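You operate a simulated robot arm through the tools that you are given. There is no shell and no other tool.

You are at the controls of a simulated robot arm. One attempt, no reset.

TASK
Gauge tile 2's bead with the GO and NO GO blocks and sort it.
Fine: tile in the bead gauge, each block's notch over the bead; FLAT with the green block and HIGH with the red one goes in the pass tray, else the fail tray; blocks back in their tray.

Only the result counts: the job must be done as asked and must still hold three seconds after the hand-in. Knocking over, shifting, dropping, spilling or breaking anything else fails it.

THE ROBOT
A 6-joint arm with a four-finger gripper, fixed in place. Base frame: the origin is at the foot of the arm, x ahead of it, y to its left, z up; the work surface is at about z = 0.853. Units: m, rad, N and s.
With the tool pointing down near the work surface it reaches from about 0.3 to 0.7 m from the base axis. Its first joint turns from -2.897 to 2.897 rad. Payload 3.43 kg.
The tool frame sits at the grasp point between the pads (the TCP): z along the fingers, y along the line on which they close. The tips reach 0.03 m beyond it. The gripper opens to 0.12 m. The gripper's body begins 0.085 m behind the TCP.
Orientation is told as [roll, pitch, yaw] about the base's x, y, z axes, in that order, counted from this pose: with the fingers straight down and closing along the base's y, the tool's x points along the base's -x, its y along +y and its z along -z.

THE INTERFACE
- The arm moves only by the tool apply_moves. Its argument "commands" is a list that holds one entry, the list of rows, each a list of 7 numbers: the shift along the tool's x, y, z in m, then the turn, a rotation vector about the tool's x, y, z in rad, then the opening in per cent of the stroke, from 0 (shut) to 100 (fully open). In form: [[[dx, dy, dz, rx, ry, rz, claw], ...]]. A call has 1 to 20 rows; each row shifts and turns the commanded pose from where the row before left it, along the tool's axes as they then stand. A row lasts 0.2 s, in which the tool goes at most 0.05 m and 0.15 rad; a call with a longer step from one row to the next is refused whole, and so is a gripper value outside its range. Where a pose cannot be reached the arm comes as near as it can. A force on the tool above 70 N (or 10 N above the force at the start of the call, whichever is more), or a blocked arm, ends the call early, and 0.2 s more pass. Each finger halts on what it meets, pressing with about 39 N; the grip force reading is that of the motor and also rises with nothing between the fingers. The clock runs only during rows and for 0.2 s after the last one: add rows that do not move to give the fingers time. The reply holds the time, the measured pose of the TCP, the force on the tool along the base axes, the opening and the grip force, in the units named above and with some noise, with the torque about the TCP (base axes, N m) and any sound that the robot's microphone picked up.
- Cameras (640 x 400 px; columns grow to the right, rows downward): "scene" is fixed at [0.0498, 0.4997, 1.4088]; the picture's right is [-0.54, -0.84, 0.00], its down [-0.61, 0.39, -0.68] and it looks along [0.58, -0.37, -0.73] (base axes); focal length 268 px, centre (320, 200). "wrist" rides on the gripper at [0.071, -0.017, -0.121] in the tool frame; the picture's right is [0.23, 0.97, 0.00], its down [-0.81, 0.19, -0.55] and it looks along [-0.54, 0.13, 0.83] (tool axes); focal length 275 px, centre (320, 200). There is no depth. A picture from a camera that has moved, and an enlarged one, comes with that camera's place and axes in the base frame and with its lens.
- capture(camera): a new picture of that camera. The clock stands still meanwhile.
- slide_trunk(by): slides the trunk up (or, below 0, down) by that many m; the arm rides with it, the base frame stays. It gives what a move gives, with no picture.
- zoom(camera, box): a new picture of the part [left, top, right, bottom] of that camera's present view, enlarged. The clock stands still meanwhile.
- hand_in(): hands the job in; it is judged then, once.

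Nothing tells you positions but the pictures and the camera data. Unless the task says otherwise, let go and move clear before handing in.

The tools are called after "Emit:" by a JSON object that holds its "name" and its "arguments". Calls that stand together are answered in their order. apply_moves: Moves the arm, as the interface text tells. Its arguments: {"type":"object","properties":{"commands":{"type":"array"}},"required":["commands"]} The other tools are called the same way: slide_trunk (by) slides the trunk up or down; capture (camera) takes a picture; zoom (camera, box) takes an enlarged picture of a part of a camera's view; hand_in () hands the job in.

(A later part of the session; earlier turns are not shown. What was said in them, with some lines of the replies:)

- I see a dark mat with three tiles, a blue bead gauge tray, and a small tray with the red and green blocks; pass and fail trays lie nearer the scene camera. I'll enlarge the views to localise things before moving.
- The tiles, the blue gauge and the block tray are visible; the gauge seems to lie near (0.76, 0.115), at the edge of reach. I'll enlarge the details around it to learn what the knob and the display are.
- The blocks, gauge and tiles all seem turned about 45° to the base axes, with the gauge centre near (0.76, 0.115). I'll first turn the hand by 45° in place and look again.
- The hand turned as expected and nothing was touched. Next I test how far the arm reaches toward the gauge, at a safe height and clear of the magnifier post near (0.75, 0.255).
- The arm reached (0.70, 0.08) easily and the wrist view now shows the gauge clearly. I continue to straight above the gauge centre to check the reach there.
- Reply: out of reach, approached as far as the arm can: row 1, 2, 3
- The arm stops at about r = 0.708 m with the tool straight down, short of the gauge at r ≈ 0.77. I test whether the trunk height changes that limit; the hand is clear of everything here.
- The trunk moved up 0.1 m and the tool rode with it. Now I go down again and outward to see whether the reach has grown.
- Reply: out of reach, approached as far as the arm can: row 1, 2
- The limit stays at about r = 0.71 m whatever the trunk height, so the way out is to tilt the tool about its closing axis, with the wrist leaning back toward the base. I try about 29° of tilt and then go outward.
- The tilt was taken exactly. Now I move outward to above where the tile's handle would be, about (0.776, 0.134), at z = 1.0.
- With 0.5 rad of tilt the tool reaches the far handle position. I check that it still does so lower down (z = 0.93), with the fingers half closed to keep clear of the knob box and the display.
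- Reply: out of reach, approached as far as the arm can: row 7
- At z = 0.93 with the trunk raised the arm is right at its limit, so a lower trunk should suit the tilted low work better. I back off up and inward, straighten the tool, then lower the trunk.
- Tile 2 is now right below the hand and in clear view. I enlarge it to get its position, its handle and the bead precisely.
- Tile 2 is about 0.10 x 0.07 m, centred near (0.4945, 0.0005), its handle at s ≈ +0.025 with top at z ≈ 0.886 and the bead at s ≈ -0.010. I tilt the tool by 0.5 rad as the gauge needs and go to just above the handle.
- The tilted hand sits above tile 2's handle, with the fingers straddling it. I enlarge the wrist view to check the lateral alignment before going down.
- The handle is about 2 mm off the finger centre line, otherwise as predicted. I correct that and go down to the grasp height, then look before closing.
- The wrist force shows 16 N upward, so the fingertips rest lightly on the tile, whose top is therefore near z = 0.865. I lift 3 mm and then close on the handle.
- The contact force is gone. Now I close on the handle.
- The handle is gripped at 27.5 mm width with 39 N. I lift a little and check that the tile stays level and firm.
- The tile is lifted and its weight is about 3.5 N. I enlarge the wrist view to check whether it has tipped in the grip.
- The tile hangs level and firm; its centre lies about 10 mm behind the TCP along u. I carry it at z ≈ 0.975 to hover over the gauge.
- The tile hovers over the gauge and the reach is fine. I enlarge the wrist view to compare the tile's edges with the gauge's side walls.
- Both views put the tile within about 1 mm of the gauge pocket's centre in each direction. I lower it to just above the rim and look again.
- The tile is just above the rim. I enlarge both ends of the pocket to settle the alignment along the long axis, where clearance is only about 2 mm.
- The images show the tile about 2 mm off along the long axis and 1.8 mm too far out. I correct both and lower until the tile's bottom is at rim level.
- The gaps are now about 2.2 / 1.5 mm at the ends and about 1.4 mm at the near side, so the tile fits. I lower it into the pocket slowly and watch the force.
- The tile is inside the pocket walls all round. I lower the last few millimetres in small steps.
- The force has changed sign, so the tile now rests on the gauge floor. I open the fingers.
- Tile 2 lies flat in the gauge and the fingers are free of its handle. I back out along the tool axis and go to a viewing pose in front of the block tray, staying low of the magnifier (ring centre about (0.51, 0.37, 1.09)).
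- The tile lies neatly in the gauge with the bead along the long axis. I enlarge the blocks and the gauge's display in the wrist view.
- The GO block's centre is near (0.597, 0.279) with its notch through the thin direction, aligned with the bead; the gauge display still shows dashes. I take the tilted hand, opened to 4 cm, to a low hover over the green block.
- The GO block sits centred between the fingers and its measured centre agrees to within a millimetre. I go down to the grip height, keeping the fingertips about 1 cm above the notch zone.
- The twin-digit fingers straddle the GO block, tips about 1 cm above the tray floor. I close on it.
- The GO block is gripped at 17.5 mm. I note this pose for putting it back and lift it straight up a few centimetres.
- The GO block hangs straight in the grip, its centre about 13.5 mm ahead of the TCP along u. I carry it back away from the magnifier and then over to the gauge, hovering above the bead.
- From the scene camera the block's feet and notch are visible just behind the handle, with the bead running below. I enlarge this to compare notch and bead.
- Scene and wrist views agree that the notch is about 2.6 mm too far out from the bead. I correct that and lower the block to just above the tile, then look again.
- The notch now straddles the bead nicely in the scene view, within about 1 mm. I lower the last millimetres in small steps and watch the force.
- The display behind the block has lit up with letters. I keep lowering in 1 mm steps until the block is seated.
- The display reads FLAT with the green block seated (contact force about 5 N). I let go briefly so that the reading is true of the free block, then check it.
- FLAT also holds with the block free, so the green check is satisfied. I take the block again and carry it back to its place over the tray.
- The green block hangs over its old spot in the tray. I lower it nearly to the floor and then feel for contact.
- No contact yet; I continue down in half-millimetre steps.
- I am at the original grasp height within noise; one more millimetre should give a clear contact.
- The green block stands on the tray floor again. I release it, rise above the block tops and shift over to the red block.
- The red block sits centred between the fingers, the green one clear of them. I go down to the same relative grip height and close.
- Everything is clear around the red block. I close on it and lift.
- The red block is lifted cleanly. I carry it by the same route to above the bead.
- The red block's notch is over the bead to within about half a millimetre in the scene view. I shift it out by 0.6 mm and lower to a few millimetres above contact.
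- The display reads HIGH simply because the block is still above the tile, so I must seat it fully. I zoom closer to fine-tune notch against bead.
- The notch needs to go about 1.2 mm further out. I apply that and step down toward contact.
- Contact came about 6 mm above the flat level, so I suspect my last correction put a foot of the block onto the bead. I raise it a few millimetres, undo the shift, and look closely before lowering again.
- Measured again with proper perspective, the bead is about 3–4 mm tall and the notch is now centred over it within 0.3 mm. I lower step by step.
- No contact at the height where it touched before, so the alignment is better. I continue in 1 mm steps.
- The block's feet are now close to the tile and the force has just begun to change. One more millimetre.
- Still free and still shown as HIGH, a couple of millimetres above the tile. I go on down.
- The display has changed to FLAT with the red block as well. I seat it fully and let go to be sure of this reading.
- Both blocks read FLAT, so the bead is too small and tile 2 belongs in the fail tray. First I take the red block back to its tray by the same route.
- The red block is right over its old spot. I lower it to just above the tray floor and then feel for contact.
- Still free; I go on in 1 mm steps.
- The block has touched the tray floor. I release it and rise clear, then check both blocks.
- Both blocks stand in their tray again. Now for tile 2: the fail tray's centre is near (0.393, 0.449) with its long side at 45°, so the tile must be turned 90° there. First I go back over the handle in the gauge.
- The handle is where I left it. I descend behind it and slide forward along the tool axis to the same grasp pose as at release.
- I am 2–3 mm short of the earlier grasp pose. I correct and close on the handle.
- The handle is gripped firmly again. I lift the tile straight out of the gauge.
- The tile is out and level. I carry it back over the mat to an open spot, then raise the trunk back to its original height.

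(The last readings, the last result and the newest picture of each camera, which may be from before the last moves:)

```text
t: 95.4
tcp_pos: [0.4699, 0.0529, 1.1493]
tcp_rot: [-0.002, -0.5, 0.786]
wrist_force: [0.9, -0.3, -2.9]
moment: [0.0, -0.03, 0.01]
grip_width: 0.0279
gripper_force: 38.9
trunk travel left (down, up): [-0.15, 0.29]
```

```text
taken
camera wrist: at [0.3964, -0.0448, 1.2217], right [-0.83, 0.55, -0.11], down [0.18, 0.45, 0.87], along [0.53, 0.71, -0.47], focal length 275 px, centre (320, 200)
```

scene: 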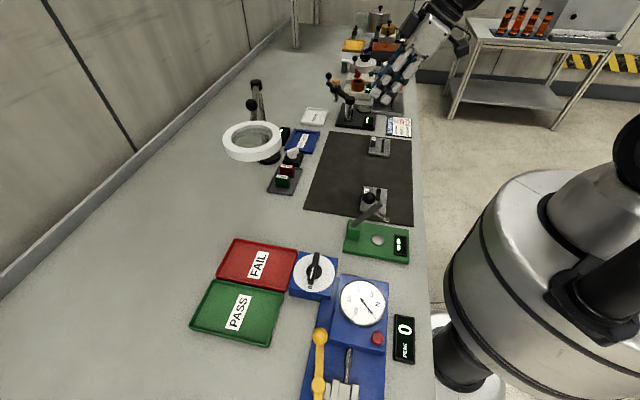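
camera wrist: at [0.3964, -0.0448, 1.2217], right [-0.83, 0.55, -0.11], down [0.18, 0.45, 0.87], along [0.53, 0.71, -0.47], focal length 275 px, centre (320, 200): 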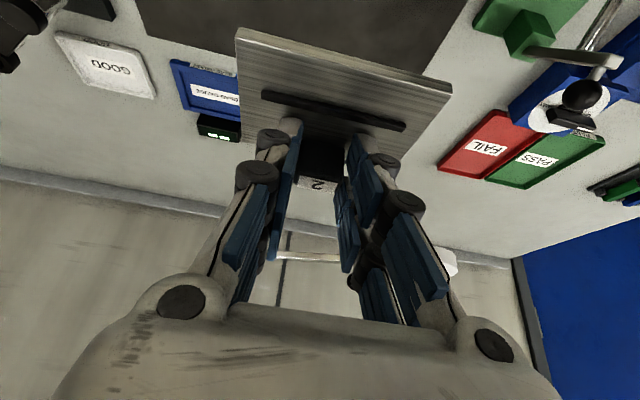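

The way is clear here. I turn the hand by -90° about the vertical, keeping the tile level.

Emit:
{"name": "apply_moves", "arguments": {"commands": [[[0, 0, 0, 0.0685, 0, 0.1253, 0], [0, 0, 0, 0.0685, 0, 0.1253, 0], [0, 0, 0, 0.0685, 0, 0.1253, 0], [0, 0, 0, 0.0685, 0, 0.1253, 0], [0, 0, 0, 0.0685, 0, 0.1253, 0], [0, 0, 0, 0.0685, 0, 0.1253, 0], [0, 0, 0, 0.0685, 0, 0.1253, 0], [0, 0, 0, 0.0685, 0, 0.1253, 0], [0, 0, 0, 0.0685, 0, 0.1253, 0], [0, 0, 0, 0.0685, 0, 0.1253, 0], [0, 0, 0, 0.0685, 0, 0.1253, 0], [0, 0, 0, 0, 0, 0, 0]]]}}

Emit:
{"name": "capture", "arguments": {"camera": "scene"}}

Emit:
{"name": "capture", "arguments": {"camera": "wrist"}}

```text
t: 98.0
tcp_pos: [0.4705, 0.0527, 1.1493]
tcp_rot: [0.0, -0.499, -0.787]
wrist_force: [-0.3, 0.7, -4.1]
moment: [-0.02, -0.04, 0.04]
grip_width: 0.0274
gripper_force: 38.7
trunk travel left (down, up): [-0.15, 0.29]
```

```text
taken
```

scene: 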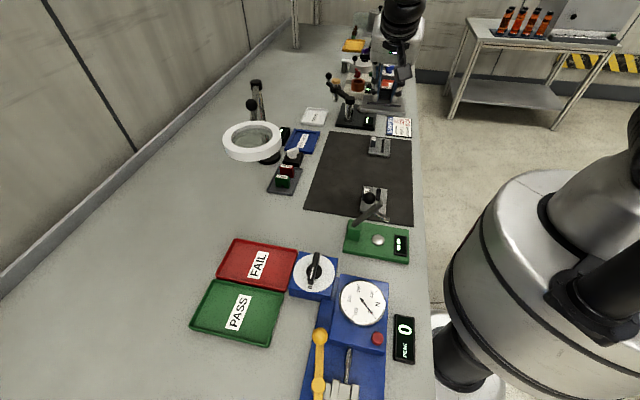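

```text
taken
camera wrist: at [0.3727, 0.1253, 1.2215], right [0.55, 0.83, -0.11], down [0.45, -0.18, 0.87], along [0.71, -0.53, -0.47], focal length 275 px, centre (320, 200)
```

wrist: 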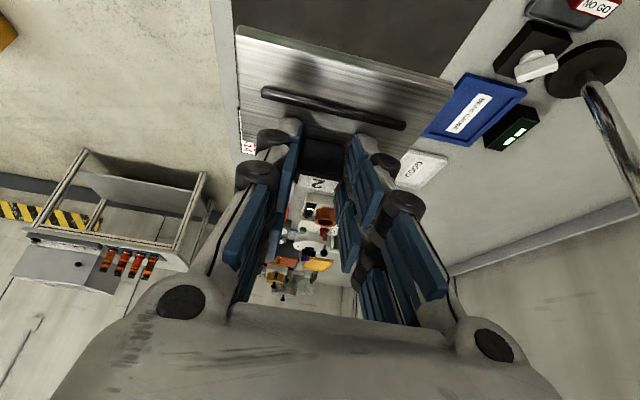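

The turn went well and the tile is still level. Next I carry it high (z ≈ 1.15) around the near side of the magnifier toward the fail tray.

Emit:
{"name": "apply_moves", "arguments": {"commands": [[[0.0139, 0.006, -0.0076, 0, 0, 0, 0], [0.0278, 0.0121, -0.0152, 0, 0, 0, 0], [0.0278, 0.0121, -0.0152, 0, 0, 0, 0], [0.0278, 0.0121, -0.0152, 0, 0, 0, 0], [0.0278, 0.0121, -0.0152, 0, 0, 0, 0], [0.0278, 0.0121, -0.0152, 0, 0, 0, 0], [0.0278, 0.0121, -0.0152, 0, 0, 0, 0], [0.0278, 0.0121, -0.0152, 0, 0, 0, 0], [0.0139, 0.006, -0.0076, 0, 0, 0, 0], [0, 0, 0, 0, 0, 0, 0], [0, 0, 0, 0, 0, 0, 0]]]}}

Emit:
{"name": "capture", "arguments": {"camera": "scene"}}

Emit:
{"name": "capture", "arguments": {"camera": "wrist"}}

```text
t: 100.4
tcp_pos: [0.3601, 0.3002, 1.1511]
tcp_rot: [0.0, -0.5, -0.784]
wrist_force: [-0.8, 0.3, -3.2]
moment: [0.0, -0.02, -0.03]
grip_width: 0.0278
gripper_force: 38.9
trunk travel left (down, up): [-0.15, 0.29]
```

```text
taken
```

scene: 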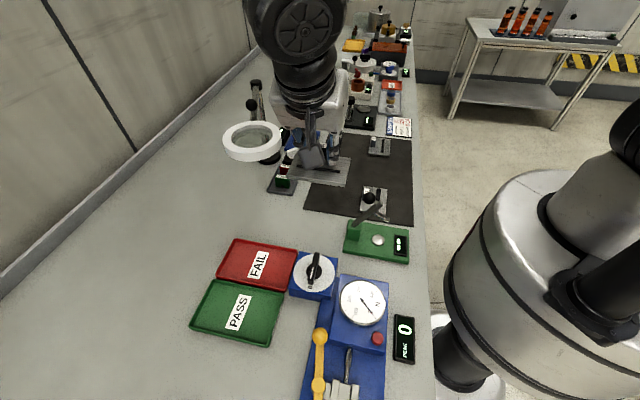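

```text
taken
camera wrist: at [0.2616, 0.3726, 1.223], right [0.55, 0.83, -0.11], down [0.45, -0.18, 0.87], along [0.71, -0.53, -0.47], focal length 275 px, centre (320, 200)
```

wrist: 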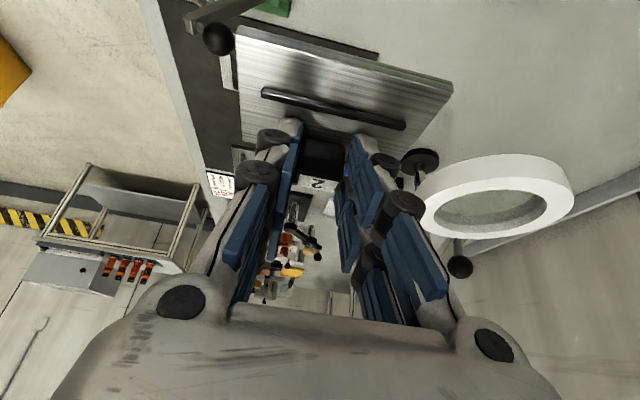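

The magnifier ring is near (0.49, 0.374, 1.11), so I swing a bit wider to the left around it, then come down to z = 1.0 next to the fail tray.

Emit:
{"name": "apply_moves", "arguments": {"commands": [[[0.031, 0.007, -0.017, 0, 0, 0, 0], [0.0311, 0.0071, -0.0169, 0, 0, 0, 0], [0.0124, 0.0283, -0.0068, 0, 0, 0, 0], [0.0124, 0.0283, -0.0068, 0, 0, 0, 0], [0.0124, 0.0283, -0.0067, 0, 0, 0, 0], [0, 0, 0, 0, 0, 0, 0], [0.018, 0, 0.0329, 0, 0, 0, 0], [0.018, 0, 0.0329, 0, 0, 0, 0], [0.018, 0, 0.0329, 0, 0, 0, 0], [0.0179, 0, 0.0329, 0, 0, 0, 0], [0, 0, 0, 0, 0, 0, 0], [0, 0, 0, 0, 0, 0, 0]]]}}

Emit:
{"name": "capture", "arguments": {"camera": "scene"}}

Emit:
{"name": "capture", "arguments": {"camera": "wrist"}}

```text
t: 103.0
tcp_pos: [0.3492, 0.4529, 0.9978]
tcp_rot: [0.0, -0.502, -0.785]
wrist_force: [0.1, 0.6, -2.2]
moment: [-0.01, -0.04, -0.04]
grip_width: 0.0277
gripper_force: 38.7
trunk travel left (down, up): [-0.15, 0.29]
```

```text
taken
```

scene: 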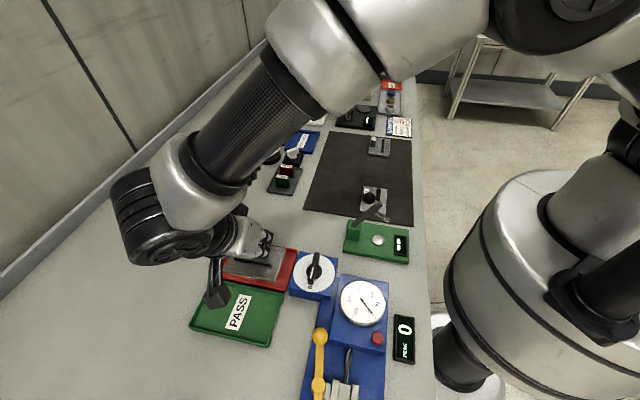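

```text
taken
camera wrist: at [0.2514, 0.5247, 1.0706], right [0.55, 0.83, -0.11], down [0.45, -0.18, 0.87], along [0.71, -0.53, -0.47], focal length 275 px, centre (320, 200)
```

wrist: 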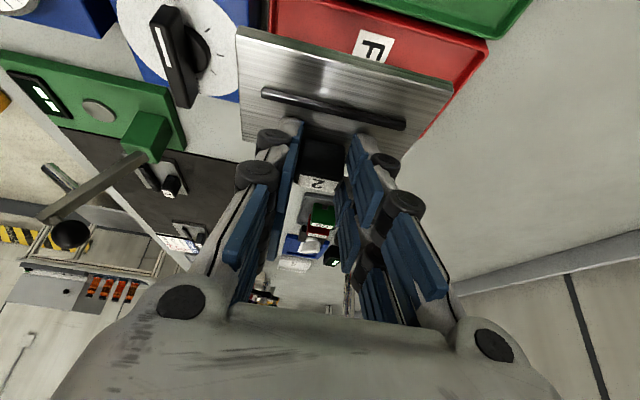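

The tile now hovers at the side of the fail tray; from both views the tray spans p = 0.513–0.676 and q = -0.013–0.094. I shift to its centre and go down to about 3 cm above the floor.

Emit:
{"name": "apply_moves", "arguments": {"commands": [[[-0.0192, 0.0104, 0.0105, 0, 0, 0, 0], [-0.0191, 0.0104, 0.0104, 0, 0, 0, 0], [0, 0, 0, 0, 0, 0, 0], [0.0109, 0, 0.0199, 0, 0, 0, 0], [0.0109, 0, 0.0199, 0, 0, 0, 0], [0.0108, 0, 0.0199, 0, 0, 0, 0], [0, 0, 0, 0, 0, 0, 0], [0, 0, 0, 0, 0, 0, 0]]]}}

Emit:
{"name": "capture", "arguments": {"camera": "wrist"}}

Emit:
{"name": "zoom", "arguments": {"camera": "scene", "box": [180, 200, 340, 340]}}

```text
t: 104.8
tcp_pos: [0.394, 0.434, 0.9322]
tcp_rot: [0.0, -0.498, -0.786]
wrist_force: [-0.8, 1.3, -3.2]
moment: [-0.02, 0.01, 0.01]
grip_width: 0.0276
gripper_force: 39.2
trunk travel left (down, up): [-0.15, 0.29]
```

```text
taken
camera wrist: at [0.297, 0.508, 1.0039], right [0.55, 0.83, -0.11], down [0.45, -0.18, 0.87], along [0.71, -0.53, -0.47], focal length 275 px, centre (320, 200)
```

wrist: 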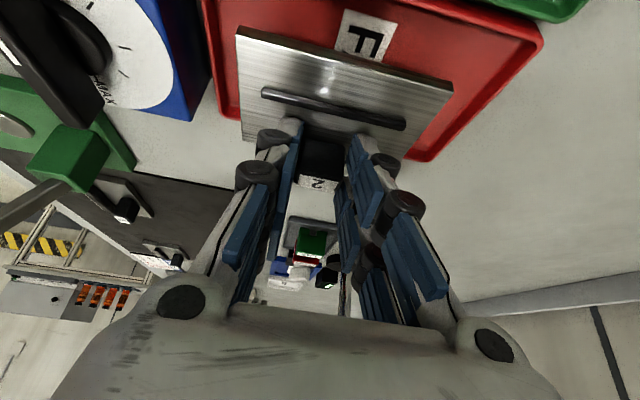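

```text
2.86 times, centred on (260, 270) of scene
camera zoom: at [0.0498, 0.4997, 1.4088], right [-0.54, -0.84, 0.0], down [-0.61, 0.39, -0.68], along [0.58, -0.37, -0.73], focal length 765 px, centre (491, 0)
```

zoom: 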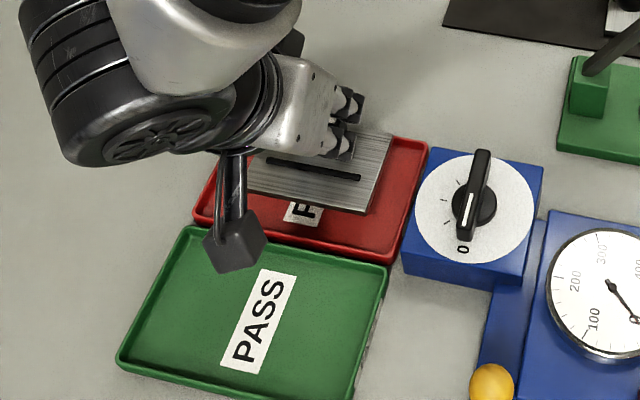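

The tile is well inside the fail tray's outline on all sides. I lower it toward the tray floor.

Emit:
{"name": "apply_moves", "arguments": {"commands": [[[0.0055, 0, 0.0101, 0, 0, 0, 0], [0.0055, 0, 0.0101, 0, 0, 0, 0], [0.0029, 0, 0.0053, 0, 0, 0, 0], [0, 0, 0, 0, 0, 0, 0]]]}}

Emit:
{"name": "apply_moves", "arguments": {"commands": [[[0.0005, 0, 0.0009, 0, 0, 0, 0], [0.0005, 0, 0.0009, 0, 0, 0, 0], [0, 0, 0, 0, 0, 0, 0]]]}}

Emit:
{"name": "zoom", "arguments": {"camera": "wrist", "box": [180, 0, 560, 240]}}

```text
t: 105.8
tcp_pos: [0.3952, 0.4342, 0.9025]
tcp_rot: [0.0, -0.499, -0.784]
wrist_force: [0.3, 1.4, -3.0]
moment: [0.0, 0.02, -0.02]
grip_width: 0.0278
gripper_force: 38.9
trunk travel left (down, up): [-0.15, 0.29]
```

```text
t: 106.6
tcp_pos: [0.3943, 0.434, 0.9004]
tcp_rot: [0.0, -0.498, -0.786]
wrist_force: [0.8, -1.0, -2.7]
moment: [0.0, 0.0, -0.02]
grip_width: 0.0277
gripper_force: 38.9
trunk travel left (down, up): [-0.15, 0.29]
```

```text
1.67 times, centred on (370, 120) of wrist
camera zoom: at [0.2971, 0.507, 0.9723], right [0.54, 0.83, -0.11], down [0.45, -0.18, 0.87], along [0.71, -0.53, -0.47], focal length 459 px, centre (237, 333)
```

zoom: 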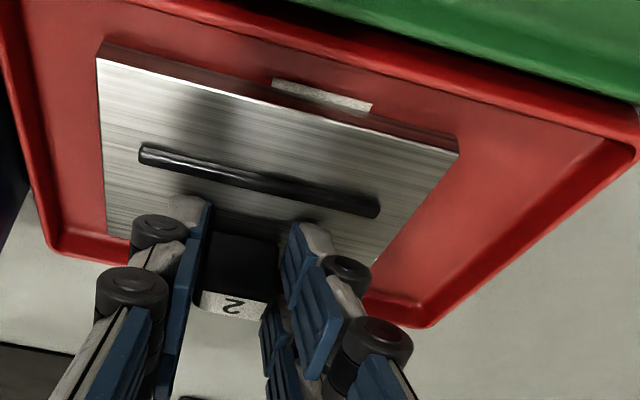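

The tile is within the tray walls with good margins. I step down to contact.

Emit:
{"name": "apply_moves", "arguments": {"commands": [[[0.0005, 0, 0.0009, 0, 0, 0, 0], [0.0005, 0, 0.0009, 0, 0, 0, 0], [0, 0, 0, 0, 0, 0, 0]]]}}

Emit:
{"name": "apply_moves", "arguments": {"commands": [[[0.0005, 0, 0.0009, 0, 0, 0, 0], [0, 0, 0, 0, 0, 0, 0]]]}}

```text
t: 107.4
tcp_pos: [0.3939, 0.4338, 0.8992]
tcp_rot: [0.001, -0.5, -0.785]
wrist_force: [-0.5, -0.6, 8.6]
moment: [-0.4, 0.03, -0.01]
grip_width: 0.0277
gripper_force: 39.1
trunk travel left (down, up): [-0.15, 0.29]
```

```text
t: 108.0
tcp_pos: [0.3945, 0.4341, 0.8995]
tcp_rot: [0.004, -0.501, -0.786]
wrist_force: [-2.5, -0.3, 19.1]
moment: [-0.54, -0.2, -0.01]
grip_width: 0.0277
gripper_force: 39.3
trunk travel left (down, up): [-0.15, 0.29]
```

The tile rests firmly on the tray floor. I take back the excess pressure and release the handle.

Emit:
{"name": "apply_moves", "arguments": {"commands": [[[-0.0007, 0, -0.0013, 0, 0, 0, 0], [0, 0, 0, 0, 0, 0, 0], [0, 0, 0, 0, 0, 0, 26], [0, 0, 0, 0, 0, 0, 32], [0, 0, 0, 0, 0, 0, 42], [0, 0, 0, 0, 0, 0, 50], [0, 0, 0, 0, 0, 0, 50], [0, 0, 0, 0, 0, 0, 50]]]}}

Emit:
{"name": "zoom", "arguments": {"camera": "wrist", "box": [180, 0, 560, 240]}}

```text
t: 109.8
tcp_pos: [0.3946, 0.4342, 0.899]
tcp_rot: [0.0, -0.499, -0.786]
wrist_force: [0.3, -0.4, 0.1]
moment: [0.01, 0.02, 0.02]
grip_width: 0.0599
gripper_force: 0.0
trunk travel left (down, up): [-0.15, 0.29]
```

```text
1.67 times, centred on (370, 120) of wrist
camera zoom: at [0.297, 0.5068, 0.971], right [0.55, 0.83, -0.11], down [0.45, -0.18, 0.87], along [0.71, -0.53, -0.47], focal length 459 px, centre (237, 333)
```

zoom: 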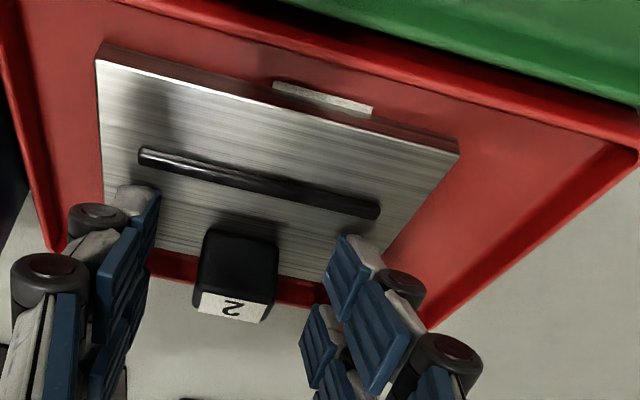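

Tile 2 lies flat in the fail tray and the handle is free. I back out along the tool axis, away from the magnifier, and rise.

Emit:
{"name": "apply_moves", "arguments": {"commands": [[[0, 0, -0.01, 0, 0, 0, 50], [0, 0, -0.02, 0, 0, 0, 50], [0, 0, -0.03, 0, 0, 0, 50], [0, 0, -0.04, 0, 0, 0, 50], [0, 0, -0.04, 0, 0, 0, 50], [-0.0144, 0, -0.0263, 0, 0, 0, 50], [-0.0144, 0, -0.0263, 0, 0, 0, 50], [-0.0144, 0, -0.0263, 0, 0, 0, 50], [0, 0, 0, 0, 0, 0, 50]]]}}

Emit:
{"name": "capture", "arguments": {"camera": "scene"}}

Emit:
{"name": "capture", "arguments": {"camera": "wrist"}}

```text
t: 111.8
tcp_pos: [0.3465, 0.482, 1.1117]
tcp_rot: [-0.001, -0.499, -0.786]
wrist_force: [0.6, 0.0, -0.5]
moment: [0.01, -0.01, -0.02]
grip_width: 0.06
gripper_force: 0.0
trunk travel left (down, up): [-0.15, 0.29]
```

```text
taken
```

scene: 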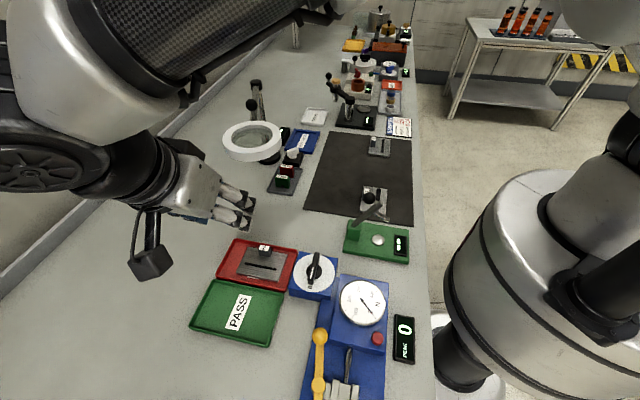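

```text
taken
camera wrist: at [0.2498, 0.5552, 1.1842], right [0.55, 0.83, -0.11], down [0.45, -0.18, 0.87], along [0.71, -0.53, -0.47], focal length 275 px, centre (320, 200)
```

wrist: 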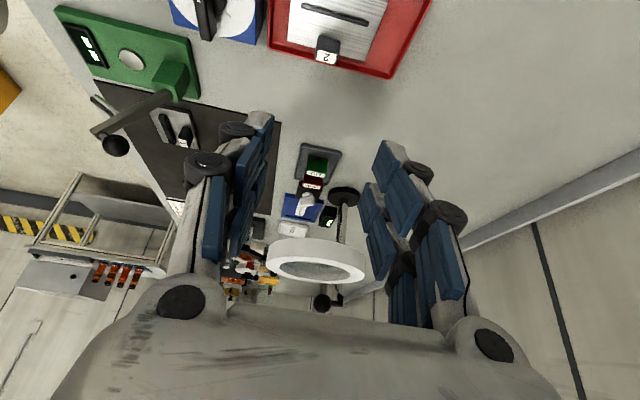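

The tile sits in the fail tray and the scene looks undisturbed. I check the details of the tray, the blocks and the gauge before handing in.

Emit:
{"name": "zoom", "arguments": {"camera": "scene", "box": [190, 220, 330, 350]}}

Emit:
{"name": "zoom", "arguments": {"camera": "scene", "box": [220, 100, 340, 210]}}

Emit:
{"name": "zoom", "arguments": {"camera": "scene", "box": [300, 60, 430, 220]}}

```text
3.08 times, centred on (260, 285) of scene
camera zoom: at [0.0498, 0.4997, 1.4088], right [-0.54, -0.84, 0.0], down [-0.61, 0.39, -0.68], along [0.58, -0.37, -0.73], focal length 824 px, centre (505, -62)
```

zoom: 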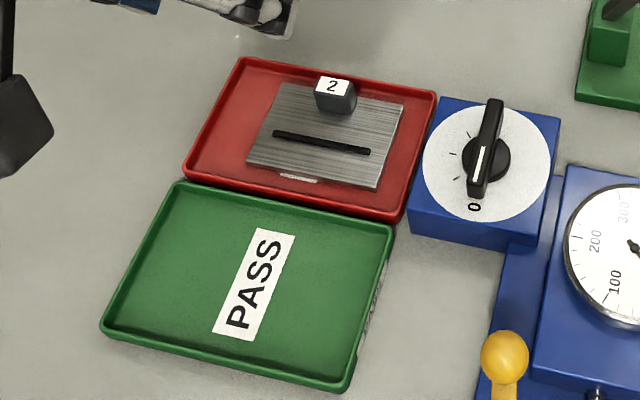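

```text
3.64 times, centred on (280, 155) of scene
camera zoom: at [0.0498, 0.4997, 1.4088], right [-0.54, -0.84, 0.0], down [-0.61, 0.39, -0.68], along [0.58, -0.37, -0.73], focal length 974 px, centre (466, 364)
```

zoom: 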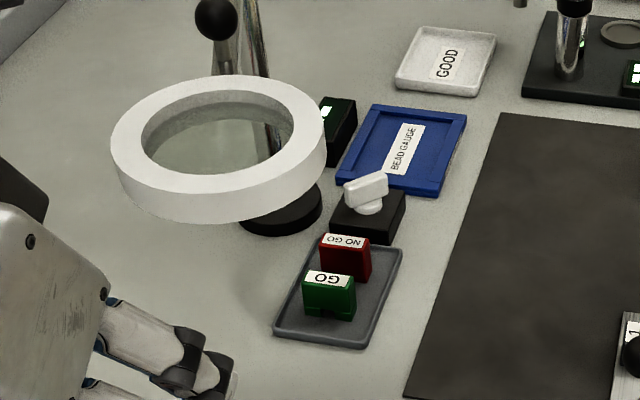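

```text
2.50 times, centred on (365, 140) of scene
camera zoom: at [0.0498, 0.4997, 1.4088], right [-0.54, -0.84, 0.0], down [-0.61, 0.39, -0.68], along [0.58, -0.37, -0.73], focal length 670 px, centre (208, 350)
```

zoom: 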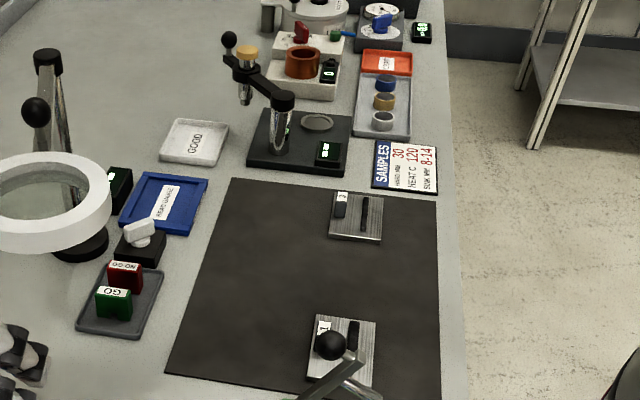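

Everything is in place: tile 2 lies in the fail tray because both blocks read FLAT, both blocks are upright in their tray, the gauge is empty and nothing else has moved. The hand is clear, so I hand in.

Emit:
{"name": "hand_in", "arguments": {}}

```text
The job is handed in.
```

Tile 2 failed the bead check, so I put it in the fail tray and handed the job in. I have not seen a verdict on the hand-in.

- **Green block (GO):** it read FLAT with the notch over the bead. The reading stayed FLAT after I let go of the block.
- **Red block (NO GO):** it also read FLAT and stayed so after I let go. It needed to read HIGH, so the bead is too small. My first try at placing it was slightly off and it touched down about 5 mm high. I lifted it, realigned it and took the FLAT reading on the second try.
- **Blocks:** both are upright in their tray, within a few millimetres of where they started.
- **Everything else:** the gauge is empty. The last pictures show nothing else moved or knocked over. The gripper is open and clear of the table, and the trunk is back at its starting height.
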